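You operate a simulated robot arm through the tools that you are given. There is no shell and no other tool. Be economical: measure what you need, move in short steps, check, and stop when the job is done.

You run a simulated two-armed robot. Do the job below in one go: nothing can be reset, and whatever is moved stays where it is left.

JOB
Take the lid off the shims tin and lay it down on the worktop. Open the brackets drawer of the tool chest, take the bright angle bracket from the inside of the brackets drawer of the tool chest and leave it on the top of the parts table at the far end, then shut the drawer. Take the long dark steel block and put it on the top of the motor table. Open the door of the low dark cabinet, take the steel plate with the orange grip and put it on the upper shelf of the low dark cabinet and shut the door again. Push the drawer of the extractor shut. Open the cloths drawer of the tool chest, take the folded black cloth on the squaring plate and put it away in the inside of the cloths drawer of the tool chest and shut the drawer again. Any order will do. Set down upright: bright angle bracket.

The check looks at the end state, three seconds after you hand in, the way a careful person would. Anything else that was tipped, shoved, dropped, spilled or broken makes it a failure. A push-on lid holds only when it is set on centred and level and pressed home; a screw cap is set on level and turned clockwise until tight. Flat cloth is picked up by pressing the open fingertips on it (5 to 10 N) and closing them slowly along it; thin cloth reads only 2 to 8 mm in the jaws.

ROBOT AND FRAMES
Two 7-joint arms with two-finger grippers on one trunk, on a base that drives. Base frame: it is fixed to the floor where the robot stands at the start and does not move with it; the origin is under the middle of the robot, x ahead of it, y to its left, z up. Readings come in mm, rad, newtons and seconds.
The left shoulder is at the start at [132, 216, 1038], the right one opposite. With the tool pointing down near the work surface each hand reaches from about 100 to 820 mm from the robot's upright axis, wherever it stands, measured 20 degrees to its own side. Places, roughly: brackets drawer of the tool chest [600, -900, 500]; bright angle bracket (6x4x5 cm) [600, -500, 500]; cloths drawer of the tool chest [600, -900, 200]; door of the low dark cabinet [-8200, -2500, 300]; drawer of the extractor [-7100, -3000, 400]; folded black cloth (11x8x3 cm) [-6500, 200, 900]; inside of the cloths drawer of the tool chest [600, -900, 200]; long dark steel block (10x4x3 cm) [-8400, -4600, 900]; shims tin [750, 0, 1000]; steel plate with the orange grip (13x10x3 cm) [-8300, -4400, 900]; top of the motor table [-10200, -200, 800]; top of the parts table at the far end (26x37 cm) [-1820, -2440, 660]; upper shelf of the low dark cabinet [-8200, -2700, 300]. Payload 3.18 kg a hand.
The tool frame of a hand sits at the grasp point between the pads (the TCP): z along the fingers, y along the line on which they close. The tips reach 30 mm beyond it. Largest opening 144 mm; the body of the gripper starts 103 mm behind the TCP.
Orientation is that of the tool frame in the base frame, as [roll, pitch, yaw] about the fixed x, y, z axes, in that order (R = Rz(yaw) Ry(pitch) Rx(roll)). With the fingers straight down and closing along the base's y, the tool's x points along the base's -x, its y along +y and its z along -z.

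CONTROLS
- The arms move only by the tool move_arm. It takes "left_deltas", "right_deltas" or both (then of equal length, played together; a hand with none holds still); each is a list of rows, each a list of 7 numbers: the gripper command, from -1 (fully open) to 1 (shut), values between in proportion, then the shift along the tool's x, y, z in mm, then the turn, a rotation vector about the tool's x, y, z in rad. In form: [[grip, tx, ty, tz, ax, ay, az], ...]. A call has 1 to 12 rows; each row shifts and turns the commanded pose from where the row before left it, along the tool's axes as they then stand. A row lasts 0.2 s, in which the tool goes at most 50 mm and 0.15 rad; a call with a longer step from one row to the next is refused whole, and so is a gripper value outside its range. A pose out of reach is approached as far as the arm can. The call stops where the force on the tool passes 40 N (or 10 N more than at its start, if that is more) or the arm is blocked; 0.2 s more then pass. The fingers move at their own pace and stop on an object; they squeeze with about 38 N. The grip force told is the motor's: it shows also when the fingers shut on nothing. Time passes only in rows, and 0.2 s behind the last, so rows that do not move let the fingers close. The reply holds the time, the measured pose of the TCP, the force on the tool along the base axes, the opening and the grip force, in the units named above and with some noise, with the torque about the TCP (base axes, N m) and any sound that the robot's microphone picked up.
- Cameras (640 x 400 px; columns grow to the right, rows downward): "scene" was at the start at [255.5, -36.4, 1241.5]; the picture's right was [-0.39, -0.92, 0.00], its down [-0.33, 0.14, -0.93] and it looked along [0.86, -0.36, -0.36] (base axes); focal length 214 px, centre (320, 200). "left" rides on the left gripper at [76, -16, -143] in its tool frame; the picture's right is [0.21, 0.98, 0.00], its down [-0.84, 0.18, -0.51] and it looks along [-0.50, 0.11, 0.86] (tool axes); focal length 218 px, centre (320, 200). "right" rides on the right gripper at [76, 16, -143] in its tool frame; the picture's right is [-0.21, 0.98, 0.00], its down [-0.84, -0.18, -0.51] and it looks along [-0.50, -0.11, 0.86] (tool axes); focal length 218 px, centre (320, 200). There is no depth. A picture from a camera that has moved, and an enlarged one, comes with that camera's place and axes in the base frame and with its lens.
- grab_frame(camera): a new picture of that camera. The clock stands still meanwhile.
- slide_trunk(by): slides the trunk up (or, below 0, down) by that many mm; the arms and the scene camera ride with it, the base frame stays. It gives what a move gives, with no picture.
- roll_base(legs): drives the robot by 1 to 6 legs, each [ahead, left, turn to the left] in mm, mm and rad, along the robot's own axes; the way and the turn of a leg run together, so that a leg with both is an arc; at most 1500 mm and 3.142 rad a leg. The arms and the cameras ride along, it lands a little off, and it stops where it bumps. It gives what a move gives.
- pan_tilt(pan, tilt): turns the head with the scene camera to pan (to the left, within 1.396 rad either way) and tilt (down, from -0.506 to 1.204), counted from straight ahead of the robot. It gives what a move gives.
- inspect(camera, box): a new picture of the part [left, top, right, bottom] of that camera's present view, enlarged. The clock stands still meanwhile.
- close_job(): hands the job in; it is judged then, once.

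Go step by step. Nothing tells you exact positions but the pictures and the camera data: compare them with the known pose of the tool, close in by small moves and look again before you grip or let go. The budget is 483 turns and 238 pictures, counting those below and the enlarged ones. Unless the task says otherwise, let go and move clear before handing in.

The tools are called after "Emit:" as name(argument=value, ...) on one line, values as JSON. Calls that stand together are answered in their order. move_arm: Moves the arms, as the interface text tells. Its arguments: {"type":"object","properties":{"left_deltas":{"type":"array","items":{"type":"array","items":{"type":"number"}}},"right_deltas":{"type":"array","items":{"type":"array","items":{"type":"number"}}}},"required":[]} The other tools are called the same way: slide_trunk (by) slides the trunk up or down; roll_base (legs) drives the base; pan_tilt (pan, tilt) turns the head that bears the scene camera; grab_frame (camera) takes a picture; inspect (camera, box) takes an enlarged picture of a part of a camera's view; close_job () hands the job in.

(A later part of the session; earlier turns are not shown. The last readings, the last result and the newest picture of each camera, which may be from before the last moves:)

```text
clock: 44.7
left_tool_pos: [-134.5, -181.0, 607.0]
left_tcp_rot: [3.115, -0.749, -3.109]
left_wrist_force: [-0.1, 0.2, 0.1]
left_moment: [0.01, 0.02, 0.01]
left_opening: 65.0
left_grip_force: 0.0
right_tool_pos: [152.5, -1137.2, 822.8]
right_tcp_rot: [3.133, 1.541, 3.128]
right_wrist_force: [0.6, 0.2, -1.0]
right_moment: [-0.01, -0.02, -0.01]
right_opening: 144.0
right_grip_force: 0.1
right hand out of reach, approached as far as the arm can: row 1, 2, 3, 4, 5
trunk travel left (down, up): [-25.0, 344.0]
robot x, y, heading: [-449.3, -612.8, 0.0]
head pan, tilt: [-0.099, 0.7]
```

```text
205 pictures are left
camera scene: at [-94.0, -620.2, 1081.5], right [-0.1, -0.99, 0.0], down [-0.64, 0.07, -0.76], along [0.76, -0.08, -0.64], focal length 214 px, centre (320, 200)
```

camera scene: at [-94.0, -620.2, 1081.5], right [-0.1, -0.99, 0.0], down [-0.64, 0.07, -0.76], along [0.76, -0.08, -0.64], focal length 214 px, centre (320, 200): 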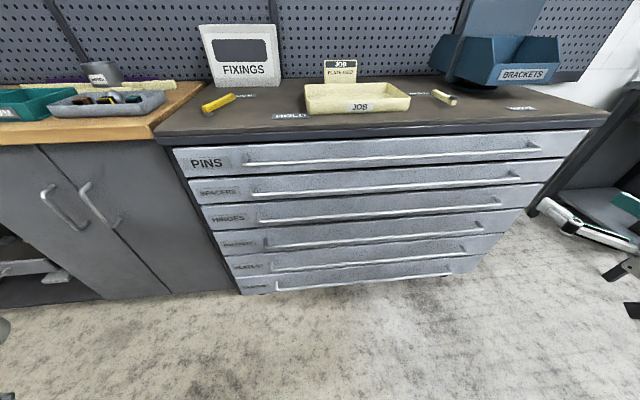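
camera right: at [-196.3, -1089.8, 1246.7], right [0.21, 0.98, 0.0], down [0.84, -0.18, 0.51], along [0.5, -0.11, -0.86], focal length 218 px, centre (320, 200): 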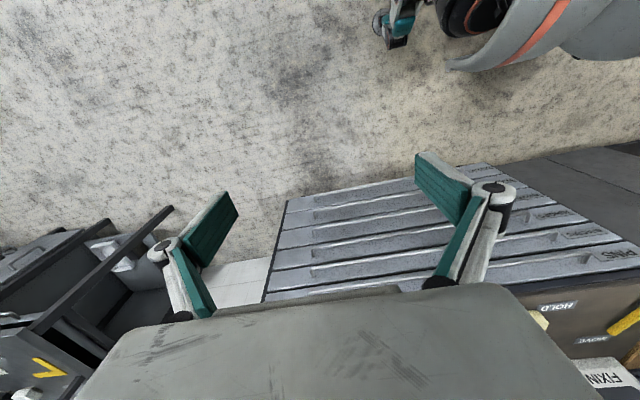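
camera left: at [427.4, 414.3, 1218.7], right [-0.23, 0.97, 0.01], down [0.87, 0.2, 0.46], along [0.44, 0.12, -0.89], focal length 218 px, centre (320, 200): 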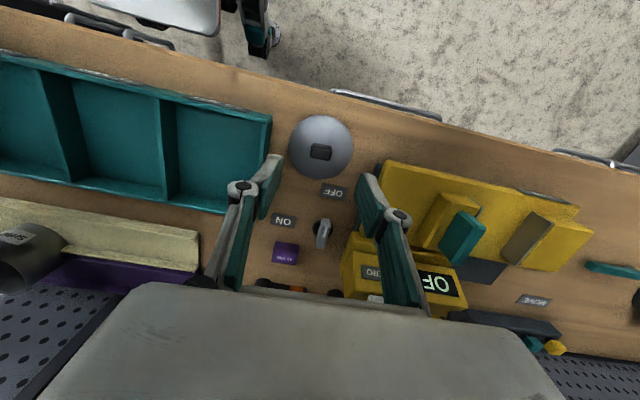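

The hand points forward now. I roll it a quarter turn so that the fingers close vertically.

Emit:
move_arm(right_deltas=[[-1, 0, 20, 0, 0, 0, 0.1428], [-1, 0, 0, 0, 0, 0, 0.1428], [-1, 0, 0, 0, 0, 0, 0.1428], [-1, 0, 0, 0, 0, 0, 0.1428], [-1, 0, 0, 0, 0, 0, 0.1428], [-1, 0, 0, 0, 0, 0, 0.1428], [-1, 0, 0, 0, 0, 0, 0.1428], [-1, 0, 0, 0, 0, 0, 0.1428], [-1, 0, 0, 0, 0, 0, 0.1428], [-1, 0, 0, 0, 0, 0, 0.1428], [-1, 0, 0, 0, 0, 0, 0.1428], [-1, 0, 0, 0, 0, 0, 0]])

```text
clock: 47.3
left_tool_pos: [-132.9, -179.1, 607.5]
left_tcp_rot: [3.116, -0.748, -3.11]
left_wrist_force: [-0.1, -0.1, -0.1]
left_moment: [-0.02, 0.01, 0.02]
left_opening: 64.7
left_grip_force: 0.1
right_tool_pos: [152.0, -1116.9, 824.0]
right_tcp_rot: [1.602, -0.001, 1.565]
right_wrist_force: [0.1, 0.3, 0.3]
right_moment: [0.02, 0.02, 0.0]
right_opening: 143.8
right_grip_force: 0.1
trunk travel left (down, up): [-25.0, 344.0]
robot x, y, heading: [-452.2, -607.9, -0.006]
head pan, tilt: [-0.099, 0.7]
```

Now I translate down and to the middle of the BRACKETS bar, staying clear of the front.

Emit:
move_arm(right_deltas=[[-1, 27, -36, 0, 0, 0, 0], [-1, 27, -36, 0, 0, 0, 0], [-1, 27, -36, 0, 0, 0, 0], [-1, 27, -36, 0, 0, 0, 0], [-1, 27, -36, 0, 0, 0, 0], [-1, 27, -36, 0, 0, 0, 0], [-1, 27, -36, 0, 0, 0, 0], [-1, 27, -36, 0, 0, 0, 0], [-1, 27, -36, 0, 0, 0, 0], [-1, 0, 0, 0, 0, 0, 0]])

Emit:
grab_frame(camera="right")

Emit:
grab_frame(camera="scene")

```text
clock: 49.5
left_tool_pos: [-134.1, -180.9, 605.8]
left_tcp_rot: [3.115, -0.749, -3.11]
left_wrist_force: [-0.6, 0.0, 0.8]
left_moment: [0.01, -0.01, -0.02]
left_opening: 64.7
left_grip_force: 0.1
right_tool_pos: [99.5, -1101.8, 714.4]
right_tcp_rot: [1.603, 0.0, 1.566]
right_wrist_force: [0.0, 0.0, -0.2]
right_moment: [0.01, 0.01, 0.0]
right_opening: 143.9
right_grip_force: 0.1
right hand out of reach, approached as far as the arm can: row 2, 3, 4, 5, 6, 7, 8, 9
trunk travel left (down, up): [-25.0, 344.0]
robot x, y, heading: [-450.8, -608.9, -0.004]
head pan, tilt: [-0.099, 0.7]
```

```text
204 pictures are left
camera right: at [-41.3, -1025.4, 735.0], right [0.03, -0.21, 0.98], down [-0.52, -0.84, -0.16], along [0.86, -0.5, -0.13], focal length 218 px, centre (320, 200)
```

right: 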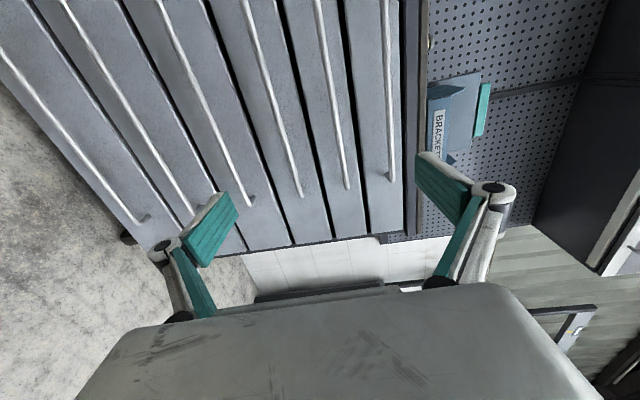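

```text
203 pictures are left
camera scene: at [-94.0, -620.2, 1081.5], right [-0.1, -0.99, 0.0], down [-0.64, 0.07, -0.76], along [0.76, -0.08, -0.64], focal length 214 px, centre (320, 200)
```

scene: 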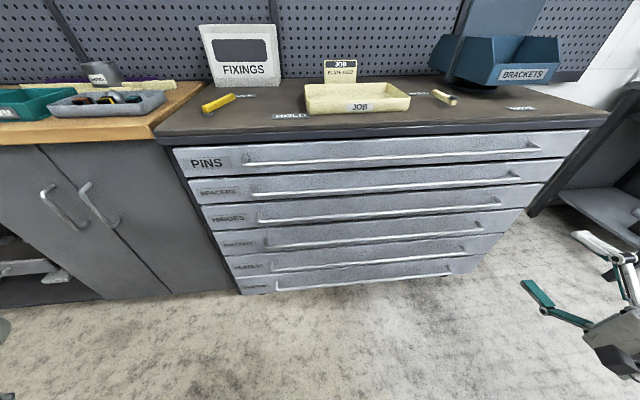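

The arm refuses to come inward in that pose, but its present y (-1102) is already within the bar's span; I try moving only down.

Emit:
move_arm(right_deltas=[[-1, 0, -30, 0, 0, 0, 0], [-1, 0, -30, 0, 0, 0, 0], [-1, 0, -30, 0, 0, 0, 0], [-1, 0, -30, 0, 0, 0, 0], [-1, 0, -30, 0, 0, 0, 0], [-1, 0, -30, 0, 0, 0, 0], [-1, 0, -30, 0, 0, 0, 0], [-1, 0, 0, 0, 0, 0, 0]])

```text
clock: 51.3
left_tool_pos: [-133.9, -179.8, 607.2]
left_tcp_rot: [3.114, -0.749, -3.111]
left_wrist_force: [0.4, -0.9, -0.2]
left_moment: [0.02, -0.02, -0.01]
left_opening: 64.6
left_grip_force: 0.0
right_tool_pos: [97.7, -1126.4, 680.8]
right_tcp_rot: [1.643, 0.005, 1.565]
right_wrist_force: [-0.6, 0.1, -0.7]
right_moment: [0.01, -0.01, 0.01]
right_opening: 143.9
right_grip_force: 0.1
right hand out of reach, approached as far as the arm can: row 1, 2, 3, 4, 5, 6, 7
trunk travel left (down, up): [-25.0, 344.0]
robot x, y, heading: [-448.5, -609.3, -0.002]
head pan, tilt: [-0.099, 0.7]
```

The wrist is probably too close beneath the shoulder (arm folded). I extend forward while lowering.

Emit:
move_arm(right_deltas=[[-1, 0, 0, 40, 0, 0, 0], [-1, 0, 0, 40, 0, 0, 0], [-1, 0, -10, 40, 0, 0, 0], [-1, 0, -25, 20, 0, 0, 0], [-1, 0, -30, 0, 0, 0, 0], [-1, 0, -30, 0, 0, 0, 0], [-1, 0, -30, 0, 0, 0, 0], [-1, 0, -30, 0, 0, 0, 0], [-1, 0, 0, 0, 0, 0, 0]])

Emit:
grab_frame(camera="scene")

```text
clock: 53.3
left_tool_pos: [-133.8, -180.0, 607.0]
left_tcp_rot: [3.114, -0.748, -3.112]
left_wrist_force: [0.4, -0.8, -0.5]
left_moment: [-0.01, 0.0, -0.01]
left_opening: 64.8
left_grip_force: 0.0
right_tool_pos: [96.7, -1127.4, 680.2]
right_tcp_rot: [1.644, 0.005, 1.565]
right_wrist_force: [-0.2, 0.0, 0.9]
right_moment: [0.03, 0.06, 0.03]
right_opening: 144.2
right_grip_force: 0.1
right hand out of reach, approached as far as the arm can: row 1, 2, 3, 4, 5, 6, 7, 8
trunk travel left (down, up): [-25.0, 344.0]
robot x, y, heading: [-448.3, -605.9, -0.004]
head pan, tilt: [-0.099, 0.7]
```

```text
202 pictures are left
camera scene: at [-93.9, -620.2, 1081.5], right [-0.1, -0.99, 0.0], down [-0.64, 0.07, -0.76], along [0.76, -0.08, -0.64], focal length 214 px, centre (320, 200)
```

scene: 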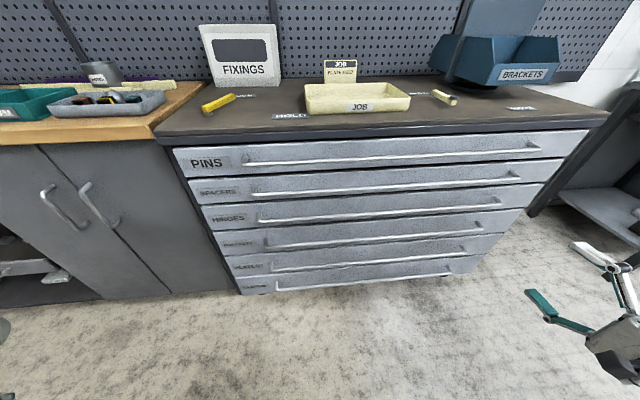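

I look at the right arm itself to understand the limit.

Emit:
pan_tilt(pan=-1.1, tilt=0.8)

Emit:
grab_frame(camera="scene")

```text
clock: 54.5
left_tool_pos: [-133.5, -180.0, 606.2]
left_tcp_rot: [3.116, -0.748, -3.11]
left_wrist_force: [-0.4, 0.4, 0.9]
left_moment: [0.01, -0.04, -0.01]
left_opening: 64.9
left_grip_force: 0.0
right_tool_pos: [97.9, -1127.7, 680.2]
right_tcp_rot: [1.645, 0.004, 1.566]
right_wrist_force: [0.4, 0.4, -0.2]
right_moment: [-0.03, 0.01, -0.01]
right_opening: 144.1
right_grip_force: 0.1
trunk travel left (down, up): [-25.0, 344.0]
robot x, y, heading: [-450.4, -612.1, -0.006]
head pan, tilt: [-1.1, 0.799]
```

```text
201 pictures are left
camera scene: at [-142.1, -683.4, 1073.2], right [-0.89, -0.45, 0.0], down [-0.32, 0.64, -0.7], along [0.31, -0.62, -0.72], focal length 214 px, centre (320, 200)
```

scene: 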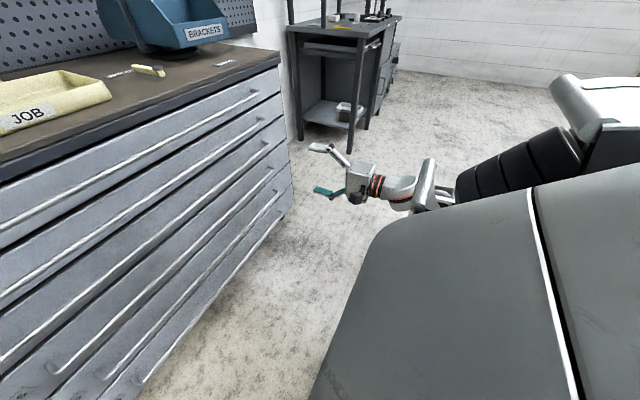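

I try the opposite roll of the wrist (fingers still closing vertically).

Emit:
move_arm(right_deltas=[[-1, 0, 0, 0, 0, 0, -0.145], [-1, 0, 0, 0, 0, 0, -0.145], [-1, 0, 0, 0, 0, 0, -0.145], [-1, 0, 0, 0, 0, 0, -0.145], [-1, 0, 0, 0, 0, 0, -0.145], [-1, 0, 0, 0, 0, 0, -0.145], [-1, 0, 0, 0, 0, 0, -0.145], [-1, 0, 0, 0, 0, 0, -0.145], [-1, 0, 0, 0, 0, 0, -0.145], [-1, 0, 0, 0, 0, 0, -0.145], [-1, 0, 0, 0, 0, 0, -0.145], [-1, 0, 0, 0, 0, 0, 0]])

Emit:
move_arm(right_deltas=[[-1, 0, 0, 20, 0, 0, -0.145], [-1, 0, 0, 20, 0, 0, -0.145], [-1, 0, 0, 20, 0, 0, -0.145], [-1, 0, 0, 0, 0, 0, -0.145], [-1, 0, 0, 0, 0, 0, -0.145], [-1, 0, 0, 0, 0, 0, -0.145], [-1, 0, 0, 0, 0, 0, -0.145], [-1, 0, 0, 0, 0, 0, -0.145], [-1, 0, 0, 0, 0, 0, -0.145], [-1, 0, 0, 0, 0, 0, -0.145], [-1, 0, 0, 0, 0, 0, -0.11], [-1, 0, 0, 0, 0, 0, 0]])

```text
clock: 57.1
left_tool_pos: [-133.3, -179.4, 606.1]
left_tcp_rot: [3.116, -0.749, -3.111]
left_wrist_force: [0.6, -0.2, 0.1]
left_moment: [-0.01, 0.02, 0.03]
left_opening: 64.8
left_grip_force: 0.1
right_tool_pos: [93.7, -1125.9, 681.0]
right_tcp_rot: [-2.055, 1.423, -2.056]
right_wrist_force: [-0.4, -0.1, -0.1]
right_moment: [0.0, -0.01, 0.01]
right_opening: 144.0
right_grip_force: 0.0
right hand out of reach, approached as far as the arm can: row 1
trunk travel left (down, up): [-25.0, 344.0]
robot x, y, heading: [-451.9, -609.7, -0.005]
head pan, tilt: [-1.1, 0.799]
```

```text
clock: 59.7
left_tool_pos: [-133.4, -179.6, 606.2]
left_tcp_rot: [3.115, -0.748, -3.109]
left_wrist_force: [-0.1, -1.0, -0.4]
left_moment: [-0.01, -0.02, 0.02]
left_opening: 65.1
left_grip_force: 0.2
right_tool_pos: [137.5, -1142.5, 699.0]
right_tcp_rot: [-1.639, -0.12, -1.568]
right_wrist_force: [0.2, -0.5, -0.3]
right_moment: [0.03, 0.01, -0.05]
right_opening: 144.0
right_grip_force: 0.1
right hand out of reach, approached as far as the arm can: row 1, 2, 3
trunk travel left (down, up): [-25.0, 344.0]
robot x, y, heading: [-450.6, -611.8, -0.005]
head pan, tilt: [-1.1, 0.799]
```

Emit:
move_arm(right_deltas=[[-1, 0, 25, 0, 0, 0, 0], [-1, 0, 25, 0, 0, 0, 0], [-1, 0, 25, 10, 0, 0, 0], [-1, 0, 25, 10, 0, 0, 0], [-1, 0, 25, 10, 0, 0, 0], [-1, 0, 25, 10, 0, 0, 0], [-1, 0, 0, 0, 0, 0, 0]])

```text
clock: 61.3
left_tool_pos: [-133.0, -180.8, 606.4]
left_tcp_rot: [3.115, -0.749, -3.109]
left_wrist_force: [0.0, 0.0, 0.7]
left_moment: [0.04, 0.01, 0.05]
left_opening: 64.8
left_grip_force: 0.0
right_tool_pos: [167.3, -1162.8, 548.7]
right_tcp_rot: [-1.638, -0.116, -1.566]
right_wrist_force: [0.7, -0.5, -0.9]
right_moment: [0.01, -0.05, 0.0]
right_opening: 144.0
right_grip_force: 0.0
trunk travel left (down, up): [-25.0, 344.0]
robot x, y, heading: [-450.7, -612.2, -0.004]
head pan, tilt: [-1.1, 0.799]
```

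That roll works. I level the hand, lower it to the bar's height and shift the base left toward the middle of the bar.

Emit:
move_arm(right_deltas=[[-1, 0, 25, 0, 0.067, 0, 0.116], [-1, 0, 25, 0, 0, 0, 0], [-0.2, 0, 0, 0, 0, 0, 0], [-0.2, 0, 0, 0, 0, 0, 0]])

Emit:
roll_base(legs=[[0, 250, 0]])

Emit:
grab_frame(camera="right")

Emit:
grab_frame(camera="scene")

```text
clock: 62.3
left_tool_pos: [-133.0, -179.7, 607.4]
left_tcp_rot: [3.115, -0.748, -3.11]
left_wrist_force: [0.3, 0.2, 0.0]
left_moment: [0.03, -0.02, 0.01]
left_opening: 64.8
left_grip_force: 0.1
right_tool_pos: [163.9, -1165.6, 498.5]
right_tcp_rot: [-1.571, -0.002, -1.57]
right_wrist_force: [-0.1, -0.7, 0.3]
right_moment: [0.02, 0.0, 0.03]
right_opening: 86.5
right_grip_force: 0.0
trunk travel left (down, up): [-25.0, 344.0]
robot x, y, heading: [-450.9, -608.2, -0.007]
head pan, tilt: [-1.1, 0.799]
```

```text
clock: 65.1
left_tool_pos: [-131.8, 67.8, 605.9]
left_tcp_rot: [3.115, -0.75, -3.111]
left_wrist_force: [-0.4, 0.4, 0.7]
left_moment: [0.03, 0.0, -0.04]
left_opening: 64.9
left_grip_force: 0.0
right_tool_pos: [163.5, -918.4, 497.9]
right_tcp_rot: [-1.571, -0.002, -1.575]
right_wrist_force: [0.7, 0.2, 0.2]
right_moment: [0.01, -0.02, -0.02]
right_opening: 86.6
right_grip_force: 0.0
trunk travel left (down, up): [-25.0, 344.0]
robot x, y, heading: [-446.3, -362.3, -0.006]
head pan, tilt: [-1.1, 0.799]
```

```text
200 pictures are left
camera right: at [22.0, -995.4, 481.2], right [0.0, 0.21, -0.98], down [-0.5, 0.84, 0.18], along [0.86, 0.49, 0.1], focal length 218 px, centre (320, 200)
```

right: 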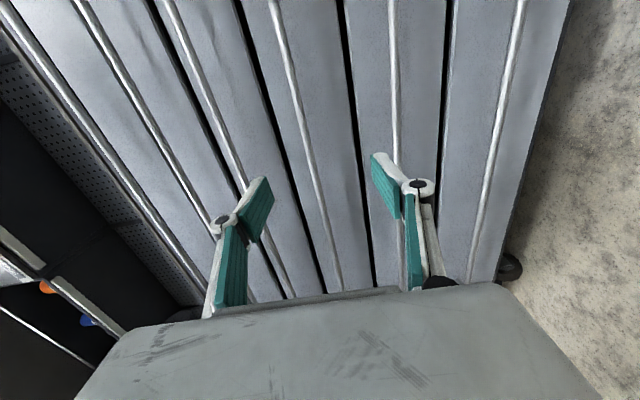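

```text
199 pictures are left
camera scene: at [-140.9, -435.5, 1073.2], right [-0.89, -0.45, 0.0], down [-0.32, 0.64, -0.7], along [0.31, -0.62, -0.72], focal length 214 px, centre (320, 200)
```

scene: 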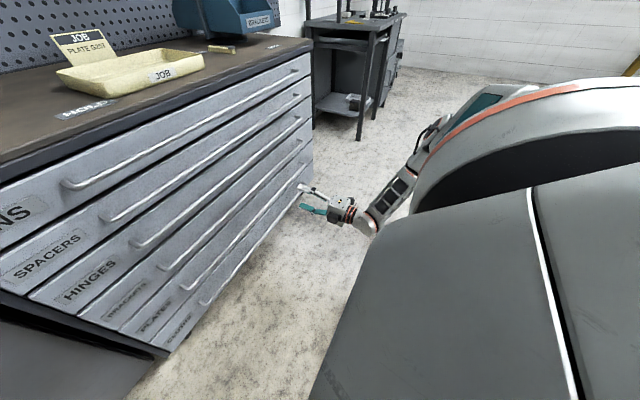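

The BRACKETS bar is between the fingers but a bit high: z about 521, x about 355. I raise 23 mm and advance part way.

Emit:
move_arm(right_deltas=[[-0.2, 0, -23, 20, 0, 0, 0], [-0.2, 0, 0, 40, 0, 0, 0], [-0.2, 0, 0, 40, 0, 0, 0], [-0.2, 0, 0, 0, 0, 0, 0]])

Emit:
grab_frame(camera="right")

```text
clock: 66.1
left_tool_pos: [-132.1, 66.9, 607.6]
left_tcp_rot: [3.115, -0.748, -3.112]
left_wrist_force: [0.1, 0.8, 0.2]
left_moment: [0.0, 0.0, 0.02]
left_opening: 64.9
left_grip_force: 0.1
right_tool_pos: [263.9, -916.0, 522.0]
right_tcp_rot: [-1.573, -0.002, -1.574]
right_wrist_force: [0.7, 0.6, 0.5]
right_moment: [-0.03, 0.01, 0.02]
right_opening: 86.3
right_grip_force: 0.1
trunk travel left (down, up): [-25.0, 344.0]
robot x, y, heading: [-447.7, -359.3, -0.007]
head pan, tilt: [-1.1, 0.799]
```

```text
198 pictures are left
camera right: at [121.8, -993.7, 505.6], right [0.0, 0.21, -0.98], down [-0.5, 0.84, 0.18], along [0.86, 0.49, 0.1], focal length 218 px, centre (320, 200)
```

right: 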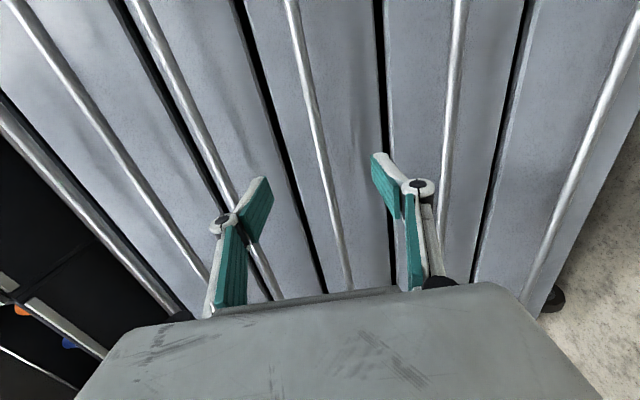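

Well centred; I raise 5 mm, advance to the bar and close.

Emit:
move_arm(right_deltas=[[-0.2, 0, -5, 30, 0, 0, 0], [-0.2, 0, 0, 30, 0, 0, 0], [-0.2, 0, 0, 20, 0, 0, 0], [-0.2, 0, 0, 0, 0, 0, 0]])

Emit:
grab_frame(camera="right")

```text
clock: 67.1
left_tool_pos: [-131.3, 68.4, 605.7]
left_tcp_rot: [3.116, -0.748, -3.112]
left_wrist_force: [0.2, 0.5, -0.2]
left_moment: [-0.02, 0.01, -0.03]
left_opening: 64.9
left_grip_force: 0.0
right_tool_pos: [344.4, -917.5, 525.7]
right_tcp_rot: [-1.573, -0.004, -1.571]
right_wrist_force: [0.0, 0.1, -0.3]
right_moment: [0.02, -0.02, 0.02]
right_opening: 86.5
right_grip_force: 0.2
trunk travel left (down, up): [-25.0, 344.0]
robot x, y, heading: [-451.1, -360.2, -0.006]
head pan, tilt: [-1.1, 0.799]
```

```text
197 pictures are left
camera right: at [201.6, -995.4, 508.5], right [0.0, 0.21, -0.98], down [-0.5, 0.84, 0.18], along [0.86, 0.49, 0.1], focal length 218 px, centre (320, 200)
```

right: 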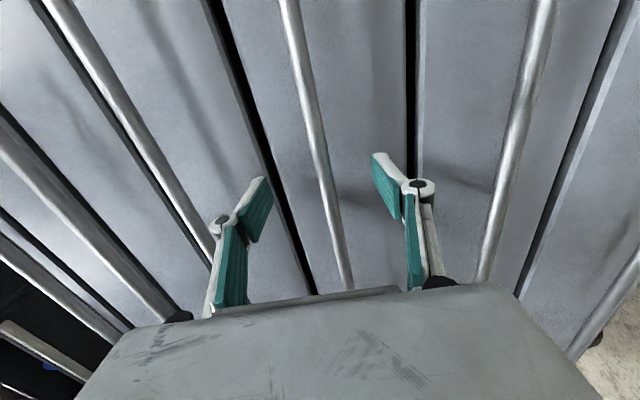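

The bar is at about x 348, z 521; I lower 4 mm, advance 4 and close.

Emit:
move_arm(right_deltas=[[-0.2, 0, 4, 4, 0, 0, 0], [0.4, 0, 0, 0, 0, 0, 0], [1, 0, 0, 0, 0, 0, 0], [1, 0, 0, 0, 0, 0, 0], [1, 0, 0, 0, 0, 0, 0]])

Emit:
grab_frame(camera="right")

```text
clock: 68.3
left_tool_pos: [-131.3, 68.1, 606.1]
left_tcp_rot: [3.115, -0.75, -3.112]
left_wrist_force: [-0.2, -0.5, 0.0]
left_moment: [0.0, 0.03, -0.02]
left_opening: 64.8
left_grip_force: 0.1
right_tool_pos: [346.8, -918.1, 518.8]
right_tcp_rot: [-1.575, -0.001, -1.575]
right_wrist_force: [0.7, -1.1, -5.9]
right_moment: [0.07, 0.06, -0.16]
right_opening: 10.7
right_grip_force: 41.0
trunk travel left (down, up): [-25.0, 344.0]
robot x, y, heading: [-447.8, -361.6, -0.013]
head pan, tilt: [-1.1, 0.799]
```

```text
196 pictures are left
camera right: at [204.9, -995.0, 502.9], right [0.0, 0.21, -0.98], down [-0.5, 0.84, 0.18], along [0.86, 0.49, 0.1], focal length 218 px, centre (320, 200)
```

right: 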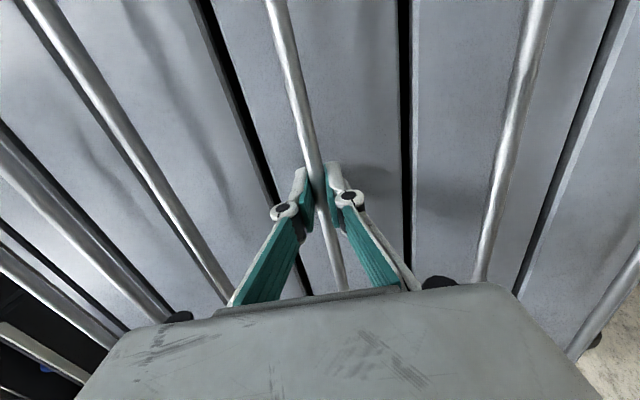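

The bar is gripped. I pull by rolling the base back.

Emit:
roll_base(legs=[[-340, 0, 0]])

Emit:
pan_tilt(pan=-0.5, tilt=0.7)

Emit:
grab_frame(camera="scene")

```text
clock: 69.5
left_tool_pos: [-173.9, 70.4, 607.2]
left_tcp_rot: [3.115, -0.75, -3.107]
left_wrist_force: [-0.1, -0.1, -0.2]
left_moment: [0.02, 0.02, -0.05]
left_opening: 65.1
left_grip_force: 0.1
right_tool_pos: [306.6, -917.7, 519.8]
right_tcp_rot: [-1.579, -0.004, -1.575]
right_wrist_force: [0.1, -0.7, 0.3]
right_moment: [0.25, 0.0, 0.13]
right_opening: 10.6
right_grip_force: 41.0
trunk travel left (down, up): [-25.0, 344.0]
robot x, y, heading: [-486.8, -361.5, 0.002]
head pan, tilt: [-1.1, 0.799]
stopped in leg 1: the robot was blocked; the commanded pose is now the measured one
```

```text
clock: 70.5
left_tool_pos: [-174.7, 69.0, 607.4]
left_tcp_rot: [3.115, -0.751, -3.107]
left_wrist_force: [0.1, -0.2, 0.1]
left_moment: [0.03, 0.01, -0.05]
left_opening: 64.7
left_grip_force: 0.0
right_tool_pos: [307.6, -917.2, 520.1]
right_tcp_rot: [-1.579, -0.004, -1.576]
right_wrist_force: [1.9, 0.8, 1.6]
right_moment: [0.25, -0.01, -0.01]
right_opening: 10.6
right_grip_force: 41.0
trunk travel left (down, up): [-25.0, 344.0]
robot x, y, heading: [-488.7, -358.7, -0.001]
head pan, tilt: [-0.499, 0.7]
```

```text
195 pictures are left
camera scene: at [-143.3, -402.1, 1081.5], right [-0.48, -0.88, 0.0], down [-0.56, 0.31, -0.76], along [0.67, -0.37, -0.64], focal length 214 px, centre (320, 200)
```

scene: 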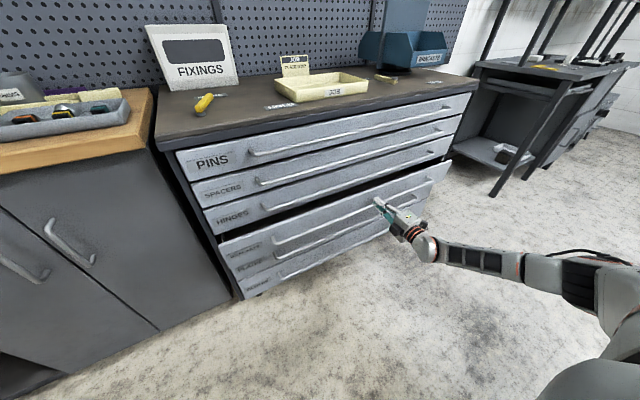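

The drawer moved out 40 mm. I continue pulling.

Emit:
roll_base(legs=[[-150, 0, 0]])

```text
clock: 71.2
left_tool_pos: [-175.3, 71.4, 607.0]
left_tcp_rot: [3.114, -0.751, -3.105]
left_wrist_force: [-0.1, -0.4, -0.6]
left_moment: [0.0, 0.02, -0.03]
left_opening: 64.6
left_grip_force: 0.1
right_tool_pos: [307.8, -917.9, 518.9]
right_tcp_rot: [-1.577, -0.005, -1.576]
right_wrist_force: [-1.8, 0.7, 0.8]
right_moment: [0.26, -0.04, -0.01]
right_opening: 10.6
right_grip_force: 41.4
trunk travel left (down, up): [-25.0, 344.0]
robot x, y, heading: [-488.1, -360.4, 0.002]
head pan, tilt: [-0.499, 0.7]
stopped in leg 1: the robot was blocked; the commanded pose is now the measured one
```

Emit:
move_arm(right_deltas=[[1, 0, 0, -10, 0, 0, 0], [1, 0, 0, -15, 0, 0, 0], [1, 0, 0, -15, 0, 0, 0], [1, 0, 0, 0, 0, 0, 0]])

Emit:
pan_tilt(pan=1.39, tilt=0.7)

Emit:
grab_frame(camera="scene")

```text
clock: 72.2
left_tool_pos: [-174.5, 71.2, 606.0]
left_tcp_rot: [3.115, -0.751, -3.104]
left_wrist_force: [0.2, -0.2, -0.1]
left_moment: [-0.01, 0.02, 0.01]
left_opening: 64.9
left_grip_force: 0.0
right_tool_pos: [265.7, -917.9, 519.2]
right_tcp_rot: [-1.579, -0.005, -1.575]
right_wrist_force: [-1.4, 1.0, -1.5]
right_moment: [0.32, -0.01, -0.26]
right_opening: 10.7
right_grip_force: 40.5
trunk travel left (down, up): [-25.0, 344.0]
robot x, y, heading: [-488.3, -356.9, -0.0]
head pan, tilt: [-0.499, 0.7]
```

```text
clock: 74.0
left_tool_pos: [-174.9, 71.3, 606.2]
left_tcp_rot: [3.114, -0.749, -3.105]
left_wrist_force: [-0.3, 0.7, 0.1]
left_moment: [0.0, -0.02, 0.0]
left_opening: 64.9
left_grip_force: 0.0
right_tool_pos: [266.7, -917.4, 520.0]
right_tcp_rot: [-1.58, -0.005, -1.576]
right_wrist_force: [-8.6, 4.6, -8.3]
right_moment: [0.27, 0.06, 0.0]
right_opening: 10.6
right_grip_force: 41.1
trunk travel left (down, up): [-25.0, 344.0]
robot x, y, heading: [-490.4, -358.6, -0.004]
head pan, tilt: [1.389, 0.7]
```

```text
194 pictures are left
camera scene: at [-202.1, -277.0, 1081.3], right [0.98, -0.18, 0.0], down [-0.12, -0.63, -0.77], along [0.14, 0.75, -0.64], focal length 214 px, centre (320, 200)
```

scene: 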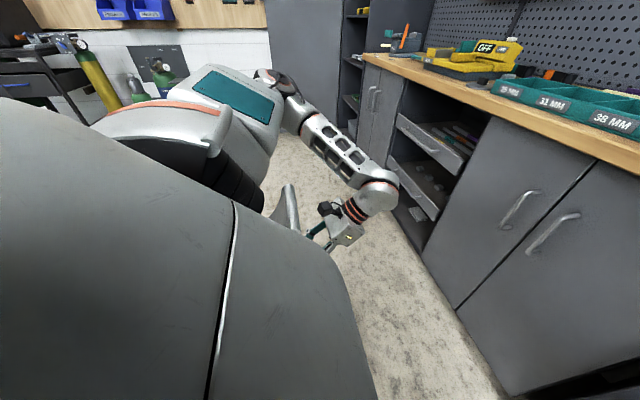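

The arm alone pulls the drawer fine; the base is blocked by something behind. I pull with the arm.

Emit:
move_arm(right_deltas=[[1, 0, 0, -12, 0, 0, 0], [1, 0, 0, -20, 0, 0, 0], [1, 0, 0, -20, 0, 0, 0], [1, 0, 0, -20, 0, 0, 0], [1, 0, 0, -20, 0, 0, 0], [1, 0, 0, -20, 0, 0, 0], [1, 0, 0, 0, 0, 0, 0]])

Emit:
pan_tilt(pan=-1.39, tilt=0.5)

Emit:
grab_frame(camera="scene")

```text
clock: 75.7
left_tool_pos: [-174.2, 70.1, 606.1]
left_tcp_rot: [3.115, -0.751, -3.105]
left_wrist_force: [-1.0, 0.6, 0.5]
left_moment: [-0.01, -0.01, -0.02]
left_opening: 65.1
left_grip_force: 0.0
right_tool_pos: [154.0, -918.1, 519.9]
right_tcp_rot: [-1.578, -0.005, -1.577]
right_wrist_force: [-4.7, -6.5, -6.4]
right_moment: [0.27, 0.02, 0.18]
right_opening: 10.6
right_grip_force: 40.9
trunk travel left (down, up): [-25.0, 344.0]
robot x, y, heading: [-488.2, -361.7, -0.002]
head pan, tilt: [1.389, 0.7]
```

```text
clock: 78.1
left_tool_pos: [-175.6, 70.9, 606.9]
left_tcp_rot: [3.113, -0.751, -3.104]
left_wrist_force: [0.4, 0.5, -0.6]
left_moment: [-0.01, -0.01, 0.04]
left_opening: 64.4
left_grip_force: 0.1
right_tool_pos: [155.0, -918.1, 520.4]
right_tcp_rot: [-1.577, -0.006, -1.578]
right_wrist_force: [-5.4, -21.7, -6.1]
right_moment: [0.31, 0.04, -0.11]
right_opening: 11.1
right_grip_force: 40.8
trunk travel left (down, up): [-25.0, 344.0]
robot x, y, heading: [-487.8, -358.8, 0.0]
head pan, tilt: [-1.389, 0.499]
```

```text
193 pictures are left
camera scene: at [-201.4, -451.2, 1099.0], right [-0.98, -0.18, 0.0], down [-0.09, 0.47, -0.88], along [0.16, -0.86, -0.48], focal length 214 px, centre (320, 200)
```

scene: 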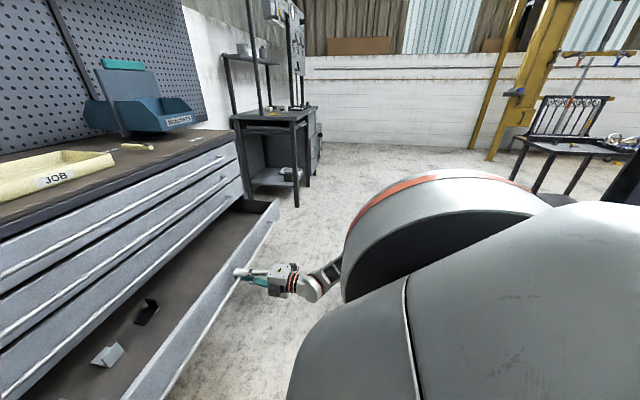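

The drawer is open about 195 mm; the bright bracket lies at about [402, -644] next to a dark one. I pull further.

Emit:
move_arm(right_deltas=[[1, 0, 0, -10, 0, 0, 0], [1, 0, 0, -20, 0, 0, 0], [1, 0, 0, -20, 0, 0, 0], [1, 0, 0, -20, 0, 0, 0], [1, 0, 0, -20, 0, 0, 0], [1, 0, 0, -20, 0, 0, 0], [1, 0, 0, -20, 0, 0, 0], [1, 0, 0, 0, 0, 0, 0]])

Emit:
grab_frame(camera="scene")

```text
clock: 79.9
left_tool_pos: [-173.4, 70.3, 607.5]
left_tcp_rot: [3.113, -0.75, -3.105]
left_wrist_force: [0.5, -0.7, -0.3]
left_moment: [-0.01, 0.0, -0.02]
left_opening: 64.6
left_grip_force: 0.1
right_tool_pos: [23.5, -917.3, 519.1]
right_tcp_rot: [-1.578, -0.002, -1.577]
right_wrist_force: [-2.8, -16.7, -5.3]
right_moment: [0.21, 0.02, -0.14]
right_opening: 10.6
right_grip_force: 41.1
trunk travel left (down, up): [-25.0, 344.0]
robot x, y, heading: [-486.8, -362.2, -0.005]
head pan, tilt: [-1.389, 0.499]
```

```text
192 pictures are left
camera scene: at [-201.4, -451.1, 1098.9], right [-0.98, -0.18, 0.0], down [-0.09, 0.47, -0.88], along [0.16, -0.86, -0.48], focal length 214 px, centre (320, 200)
```

scene: 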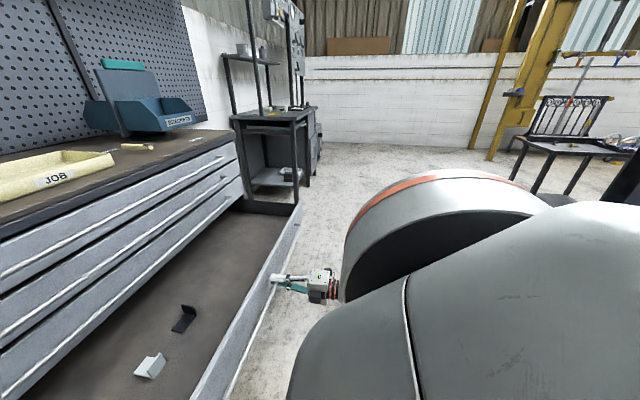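

Open about 325 mm. I look closer at the bracket before letting go of the handle.

Emit:
inspect(camera="scene", box=[90, 280, 250, 400])

Emit:
move_arm(right_deltas=[[0, 0, 0, 0, 0, 0, 0], [-0.4, 0, 0, 0, 0, 0, 0], [-0.4, 0, 0, -30, 0, 0, 0], [-0.4, 0, 0, -35, 0, 0, 0], [-0.4, 0, 0, 0, 0, 0, 0]])

```text
3.33 times, centred on (170, 340) of scene
camera zoom: at [-201.4, -451.1, 1098.9], right [-0.98, -0.18, 0.0], down [-0.09, 0.47, -0.88], along [0.16, -0.86, -0.48], focal length 715 px, centre (820, -267)
```

zoom: 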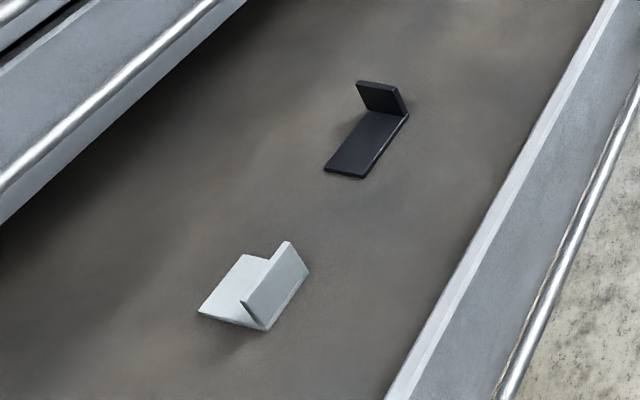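

```text
clock: 81.1
left_tool_pos: [-174.8, 71.8, 607.6]
left_tcp_rot: [3.117, -0.749, -3.106]
left_wrist_force: [-0.3, 0.6, 0.1]
left_moment: [0.02, -0.04, 0.01]
left_opening: 65.0
left_grip_force: 0.0
right_tool_pos: [-42.3, -915.4, 521.0]
right_tcp_rot: [-1.577, -0.005, -1.577]
right_wrist_force: [0.2, 0.9, 0.5]
right_moment: [-0.01, -0.01, 0.0]
right_opening: 101.2
right_grip_force: 0.0
trunk travel left (down, up): [-25.0, 344.0]
robot x, y, heading: [-491.4, -359.2, -0.003]
head pan, tilt: [-1.389, 0.499]
```

The bright bracket's upright flange lies at x about 243 along y -624…-663, with the foot toward +x. I raise the right hand and turn it to point down, closing along x.

Emit:
move_arm(right_deltas=[[-0.4, 0, -40, 0, 0, 0, 0], [-0.4, 0, -45, 0, 0, 0, 0], [-0.4, 0, -45, 0, 0, 0, 0], [-0.4, 0, -45, 0, 0, 0, 0], [-0.4, 0, -45, 0, 0, 0, 0], [-0.4, 0, 0, 0, 0, 0, 0]])

Emit:
move_arm(right_deltas=[[-0.4, 0, 0, 0, -0.143, 0, 0], [-0.4, 0, 0, 0, -0.143, 0, 0], [-0.4, 0, 0, 0, -0.143, 0, 0], [-0.4, 0, 0, 0, -0.143, 0, 0], [-0.4, 0, 0, 0, -0.143, 0, 0], [-0.4, 0, 0, 0, -0.143, 0, 0], [-0.4, 0, 0, 0, -0.143, 0, 0], [-0.4, 0, 0, 0, -0.143, 0, 0], [-0.4, 0, 0, 0, -0.143, 0, 0], [-0.4, 0, 0, 0, -0.143, 0, 0], [-0.4, 0, 0, 0, -0.14, 0, 0], [-0.4, 0, 0, 0, 0, 0, 0]])

```text
clock: 82.5
left_tool_pos: [-175.0, 72.0, 605.7]
left_tcp_rot: [3.114, -0.75, -3.107]
left_wrist_force: [-0.4, -0.5, 0.8]
left_moment: [0.01, 0.0, -0.03]
left_opening: 64.8
left_grip_force: 0.1
right_tool_pos: [-38.9, -914.9, 741.7]
right_tcp_rot: [-1.578, -0.007, -1.576]
right_wrist_force: [0.1, 0.7, 0.2]
right_moment: [0.02, -0.02, 0.01]
right_opening: 100.6
right_grip_force: 0.0
trunk travel left (down, up): [-25.0, 344.0]
robot x, y, heading: [-489.2, -360.5, -0.003]
head pan, tilt: [-1.389, 0.499]
```

```text
clock: 85.1
left_tool_pos: [-173.7, 71.5, 606.7]
left_tcp_rot: [3.116, -0.75, -3.106]
left_wrist_force: [0.5, 0.5, 0.0]
left_moment: [0.01, 0.03, -0.04]
left_opening: 64.9
left_grip_force: 0.0
right_tool_pos: [-38.7, -918.1, 740.3]
right_tcp_rot: [3.134, -0.008, -1.575]
right_wrist_force: [-0.6, 0.1, 0.8]
right_moment: [0.03, 0.01, 0.0]
right_opening: 100.7
right_grip_force: 0.1
right hand out of reach, approached as far as the arm can: row 4
trunk travel left (down, up): [-25.0, 344.0]
robot x, y, heading: [-489.5, -361.8, -0.002]
head pan, tilt: [-1.389, 0.499]
```

Emit:
roll_base(legs=[[130, 100, 0]])

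Emit:
move_arm(right_deltas=[[-0.4, -30, -30, 0, 0, 0, 0], [-0.4, -30, -30, 0, 0, 0, 0], [-0.4, -30, -30, 0, 0, 0, 0], [-0.4, -30, -30, 0, 0, 0, 0], [-0.4, -30, -20, 0, 0, 0, 0], [-0.4, -20, 0, 20, 0, 0, 0], [-0.4, 0, 0, 40, 0, 0, 0], [-0.4, 0, 0, 0, 0, 0, 0]])

Emit:
grab_frame(camera="right")

```text
clock: 86.6
left_tool_pos: [-44.7, 169.6, 607.4]
left_tcp_rot: [3.116, -0.75, -3.108]
left_wrist_force: [1.2, 0.2, -0.7]
left_moment: [-0.04, 0.01, -0.01]
left_opening: 64.8
left_grip_force: 0.0
right_tool_pos: [90.0, -819.8, 740.6]
right_tcp_rot: [3.136, -0.008, -1.581]
right_wrist_force: [0.5, 0.5, -0.4]
right_moment: [-0.02, 0.01, 0.03]
right_opening: 101.0
right_grip_force: 0.1
trunk travel left (down, up): [-25.0, 344.0]
robot x, y, heading: [-359.6, -260.9, -0.002]
head pan, tilt: [-1.389, 0.499]
```

```text
clock: 88.4
left_tool_pos: [-44.6, 168.7, 607.3]
left_tcp_rot: [3.114, -0.75, -3.109]
left_wrist_force: [-0.9, 0.4, -0.1]
left_moment: [0.0, 0.04, 0.01]
left_opening: 64.6
left_grip_force: 0.1
right_tool_pos: [231.4, -652.7, 677.5]
right_tcp_rot: [3.135, -0.004, -1.58]
right_wrist_force: [-0.3, 0.8, 0.4]
right_moment: [0.04, -0.01, 0.02]
right_opening: 100.8
right_grip_force: 0.1
trunk travel left (down, up): [-25.0, 344.0]
robot x, y, heading: [-359.5, -258.8, -0.004]
head pan, tilt: [-1.389, 0.499]
```

```text
190 pictures are left
camera right: at [215.1, -729.4, 820.0], right [-0.98, 0.22, 0.0], down [0.19, 0.84, 0.5], along [0.11, 0.49, -0.86], focal length 218 px, centre (320, 200)
```

right: 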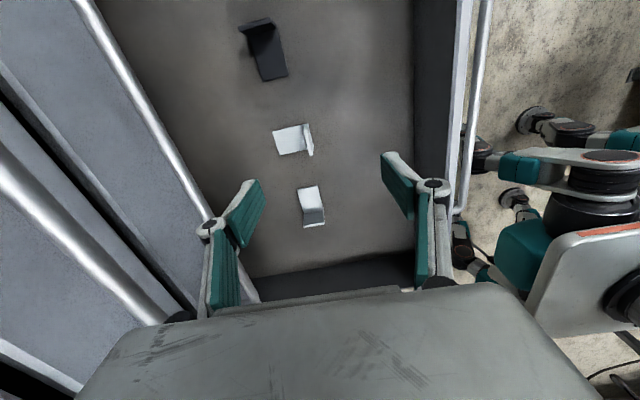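

There are two light brackets. I zoom in to compare them.

Emit:
inspect(camera="right", box=[220, 10, 400, 240])

Emit:
pan_tilt(pan=-0.6, tilt=1.1)

Emit:
grab_frame(camera="scene")

```text
1.74 times, centred on (310, 125) of right
camera zoom: at [215.1, -729.4, 820.0], right [-0.98, 0.22, 0.0], down [0.19, 0.84, 0.5], along [0.11, 0.49, -0.86], focal length 380 px, centre (337, 330)
```

zoom: 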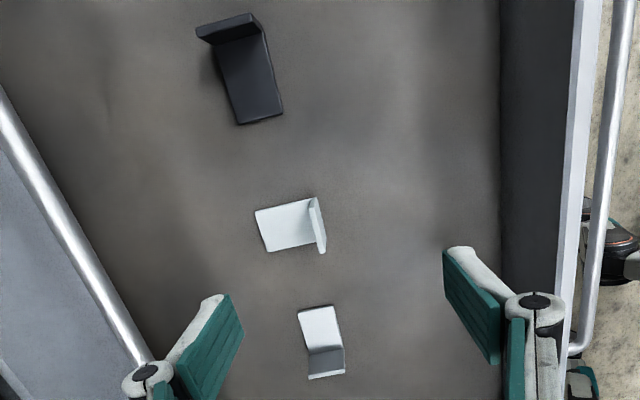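

```text
clock: 89.6
left_tool_pos: [-44.1, 169.3, 606.9]
left_tcp_rot: [3.115, -0.75, -3.109]
left_wrist_force: [-0.3, 0.1, 1.0]
left_moment: [-0.01, -0.04, -0.02]
left_opening: 64.8
left_grip_force: 0.0
right_tool_pos: [230.2, -652.5, 677.8]
right_tcp_rot: [3.137, -0.006, -1.579]
right_wrist_force: [-0.1, -0.2, 0.2]
right_moment: [0.0, 0.02, 0.0]
right_opening: 100.9
right_grip_force: 0.0
trunk travel left (down, up): [-25.0, 344.0]
robot x, y, heading: [-357.1, -259.8, -0.001]
head pan, tilt: [-0.6, 1.1]
```

```text
188 pictures are left
camera scene: at [-36.8, -297.6, 1051.5], right [-0.57, -0.82, 0.0], down [-0.73, 0.51, -0.45], along [0.37, -0.26, -0.89], focal length 214 px, centre (320, 200)
```

scene: 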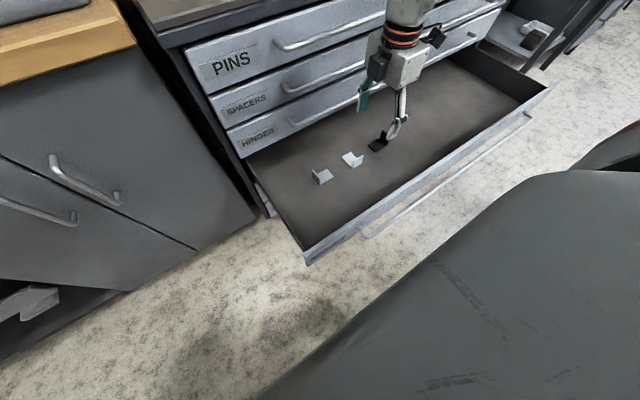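

Emit:
inspect(camera="scene", box=[280, 110, 420, 210])

```text
4.00 times, centred on (350, 160) of scene
camera zoom: at [-36.8, -297.6, 1051.5], right [-0.57, -0.82, 0.0], down [-0.73, 0.51, -0.45], along [0.37, -0.26, -0.89], focal length 858 px, centre (200, 360)
```

zoom: 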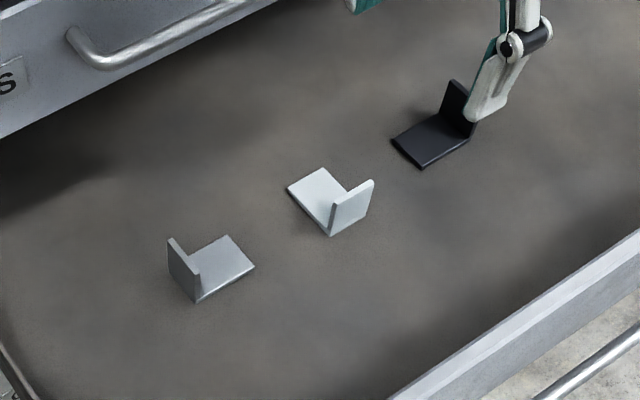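

Besides the dark one there are a whitish one (y about -642) and a greyish one (y about -523). I move the hand camera closer to tell which is the "bright" one.

Emit:
move_arm(right_deltas=[[-0.4, -20, 0, 30, 0, 0, 0], [-0.4, 0, 0, 40, 0, 0, 0], [-0.4, 0, 0, 0, 0, 0, 0]])

Emit:
inspect(camera="right", box=[240, 20, 400, 240])

Emit:
inspect(camera="scene", box=[300, 130, 380, 190])

```text
clock: 90.4
left_tool_pos: [-44.1, 168.5, 607.1]
left_tcp_rot: [3.115, -0.749, -3.108]
left_wrist_force: [-0.4, -0.4, 0.7]
left_moment: [-0.03, -0.02, -0.02]
left_opening: 65.1
left_grip_force: 0.0
right_tool_pos: [230.3, -633.0, 607.8]
right_tcp_rot: [3.136, -0.004, -1.578]
right_wrist_force: [0.6, 0.4, 0.3]
right_moment: [-0.03, -0.01, 0.02]
right_opening: 100.7
right_grip_force: 0.2
trunk travel left (down, up): [-25.0, 344.0]
robot x, y, heading: [-363.4, -263.4, 0.001]
head pan, tilt: [-0.6, 1.1]
```

```text
1.82 times, centred on (320, 130) of right
camera zoom: at [214.7, -709.5, 750.3], right [-0.98, 0.22, 0.0], down [0.19, 0.84, 0.5], along [0.11, 0.49, -0.86], focal length 397 px, centre (320, 327)
```

zoom: 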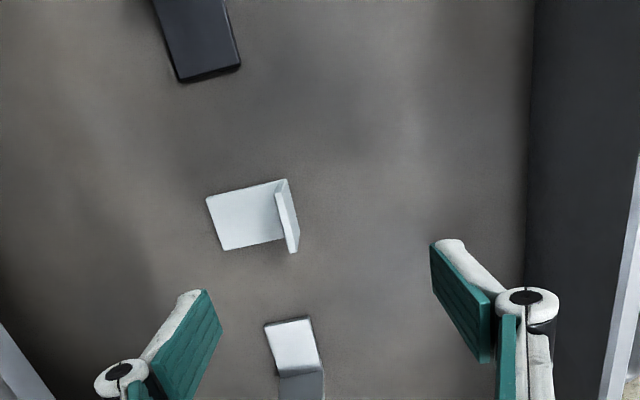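

```text
6.67 times, centred on (340, 160) of scene
camera zoom: at [-37.0, -297.6, 1051.6], right [-0.57, -0.82, 0.0], down [-0.73, 0.51, -0.45], along [0.37, -0.26, -0.89], focal length 1430 px, centre (187, 467)
```

zoom: 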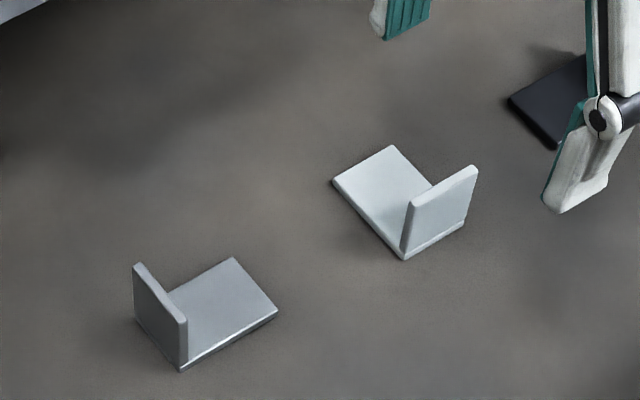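

The left one at y about -523 is bare shiny metal and matches the listed place, the other is pale paint; I take the metallic one. Its flange stands along x at y about -494, so I turn the hand to close along y and go above it.

Emit:
move_arm(right_deltas=[[-0.2, 0, 0, -20, 0, 0, 0.143], [-0.2, 0, 0, 0, 0, 0, 0.143], [-0.2, 0, 0, 0, 0, 0, 0.143], [-0.2, 0, 0, 0, 0, 0, 0.143], [-0.2, 0, 0, 0, 0, 0, 0.143], [-0.2, 0, 0, 0, 0, 0, 0.143], [-0.2, 0, 0, 0, 0, 0, 0.143], [-0.2, 0, 0, 0, 0, 0, 0.143], [-0.2, 0, 0, 0, 0, 0, 0.143], [-0.2, 0, 0, 0, 0, 0, 0.143], [-0.2, 0, 0, 0, 0, 0, 0.141], [-0.2, 0, 0, 0, 0, 0, 0]])

Emit:
move_arm(right_deltas=[[-0.2, -14, 40, 0, 0, 0, 0], [-0.2, -14, 40, 0, 0, 0, 0], [-0.2, -14, 40, 0, 0, 0, 0], [-0.2, 0, 18, 0, 0, 0, 0], [-0.2, 0, 0, 0, 0, 0, 0]])

Emit:
grab_frame(camera="right")

Emit:
inspect(camera="scene", box=[270, 90, 430, 210])

```text
clock: 93.0
left_tool_pos: [-44.2, 169.6, 606.5]
left_tcp_rot: [3.114, -0.749, -3.109]
left_wrist_force: [0.1, -0.1, 0.0]
left_moment: [0.02, -0.02, 0.02]
left_opening: 64.5
left_grip_force: 0.0
right_tool_pos: [289.2, -679.9, 688.0]
right_tcp_rot: [-3.134, -0.011, 3.138]
right_wrist_force: [0.4, 0.3, -0.1]
right_moment: [-0.01, 0.01, 0.01]
right_opening: 86.3
right_grip_force: 0.0
right hand out of reach, approached as far as the arm can: row 9, 10, 11
trunk travel left (down, up): [-25.0, 344.0]
robot x, y, heading: [-360.1, -261.4, -0.005]
head pan, tilt: [-0.6, 1.1]
```

```text
clock: 93.4
left_tool_pos: [-43.7, 167.8, 607.8]
left_tcp_rot: [3.115, -0.747, -3.117]
left_wrist_force: [-0.8, 0.2, 0.0]
left_moment: [-0.04, -0.01, 0.02]
left_opening: 64.6
left_grip_force: 0.0
right_tool_pos: [292.3, -658.1, 693.5]
right_tcp_rot: [-3.132, -0.025, 3.108]
right_wrist_force: [-30.5, -3.9, 6.9]
right_moment: [0.59, -4.39, 0.21]
right_opening: 86.4
right_grip_force: 0.2
right hand out of reach, approached as far as the arm can: row 1
trunk travel left (down, up): [-25.0, 344.0]
robot x, y, heading: [-360.9, -260.8, -0.012]
head pan, tilt: [-0.6, 1.1]
stopped in row 2 (right hand): the force on the tool passed its limit at 121 N (the readings are from after the stop); the commanded pose is now the measured one
```

```text
184 pictures are left
camera right: at [220.7, -638.5, 838.0], right [0.24, 0.97, -0.02], down [0.85, -0.2, 0.49], along [0.47, -0.13, -0.87], focal length 218 px, centre (320, 200)
```

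right: 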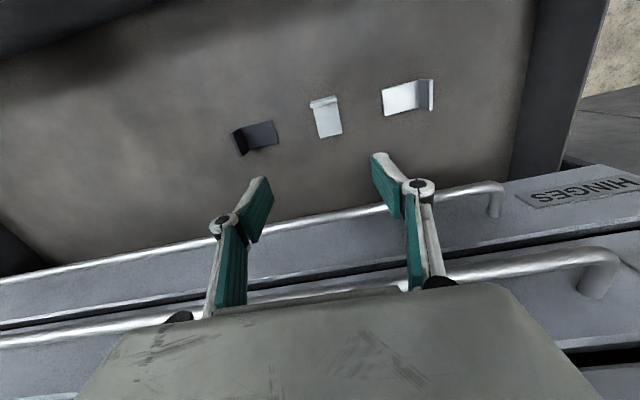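

```text
3.33 times, centred on (350, 150) of scene
camera zoom: at [-41.4, -299.8, 1052.7], right [-0.58, -0.82, 0.0], down [-0.73, 0.51, -0.46], along [0.37, -0.26, -0.89], focal length 715 px, centre (220, 367)
```

zoom: 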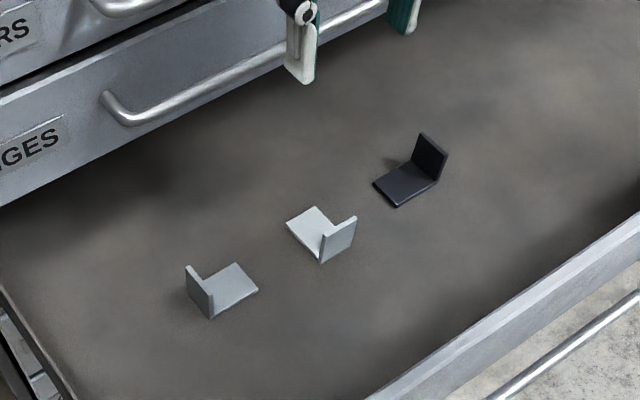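

The wrist touched the drawer handles. I back away from the front and raise the trunk for more room.

Emit:
move_arm(right_deltas=[[-0.2, 30, 0, 0, 0, 0, 0], [-0.2, 30, 0, 0, 0, 0, 0], [-0.2, 0, 0, 0, 0, 0, 0]])

Emit:
slide_trunk(by=150)

```text
clock: 94.2
left_tool_pos: [-44.0, 167.5, 606.7]
left_tcp_rot: [3.115, -0.75, -3.114]
left_wrist_force: [-1.3, 0.6, -1.2]
left_moment: [0.03, 0.01, 0.01]
left_opening: 64.9
left_grip_force: 0.1
right_tool_pos: [254.9, -665.8, 719.7]
right_tcp_rot: [-3.13, -0.03, 3.113]
right_wrist_force: [-0.9, -0.4, 0.2]
right_moment: [-0.01, 0.03, 0.0]
right_opening: 86.5
right_grip_force: 0.2
right hand out of reach, approached as far as the arm can: row 1, 2
trunk travel left (down, up): [-25.0, 344.0]
robot x, y, heading: [-360.3, -259.9, -0.005]
head pan, tilt: [-0.6, 1.1]
```

```text
clock: 96.0
left_tool_pos: [-11.3, 166.6, 815.0]
left_tcp_rot: [3.125, -0.485, -3.118]
left_wrist_force: [0.5, -0.5, -0.7]
left_moment: [0.0, 0.03, -0.02]
left_opening: 64.6
left_grip_force: 0.1
right_tool_pos: [215.3, -664.6, 1124.6]
right_tcp_rot: [-3.139, 0.492, 3.111]
right_wrist_force: [0.8, -0.5, 0.8]
right_moment: [0.03, 0.02, 0.0]
right_opening: 86.1
right_grip_force: 0.1
trunk travel left (down, up): [-175.0, 194.0]
robot x, y, heading: [-359.0, -262.2, -0.013]
head pan, tilt: [-0.6, 1.1]
```

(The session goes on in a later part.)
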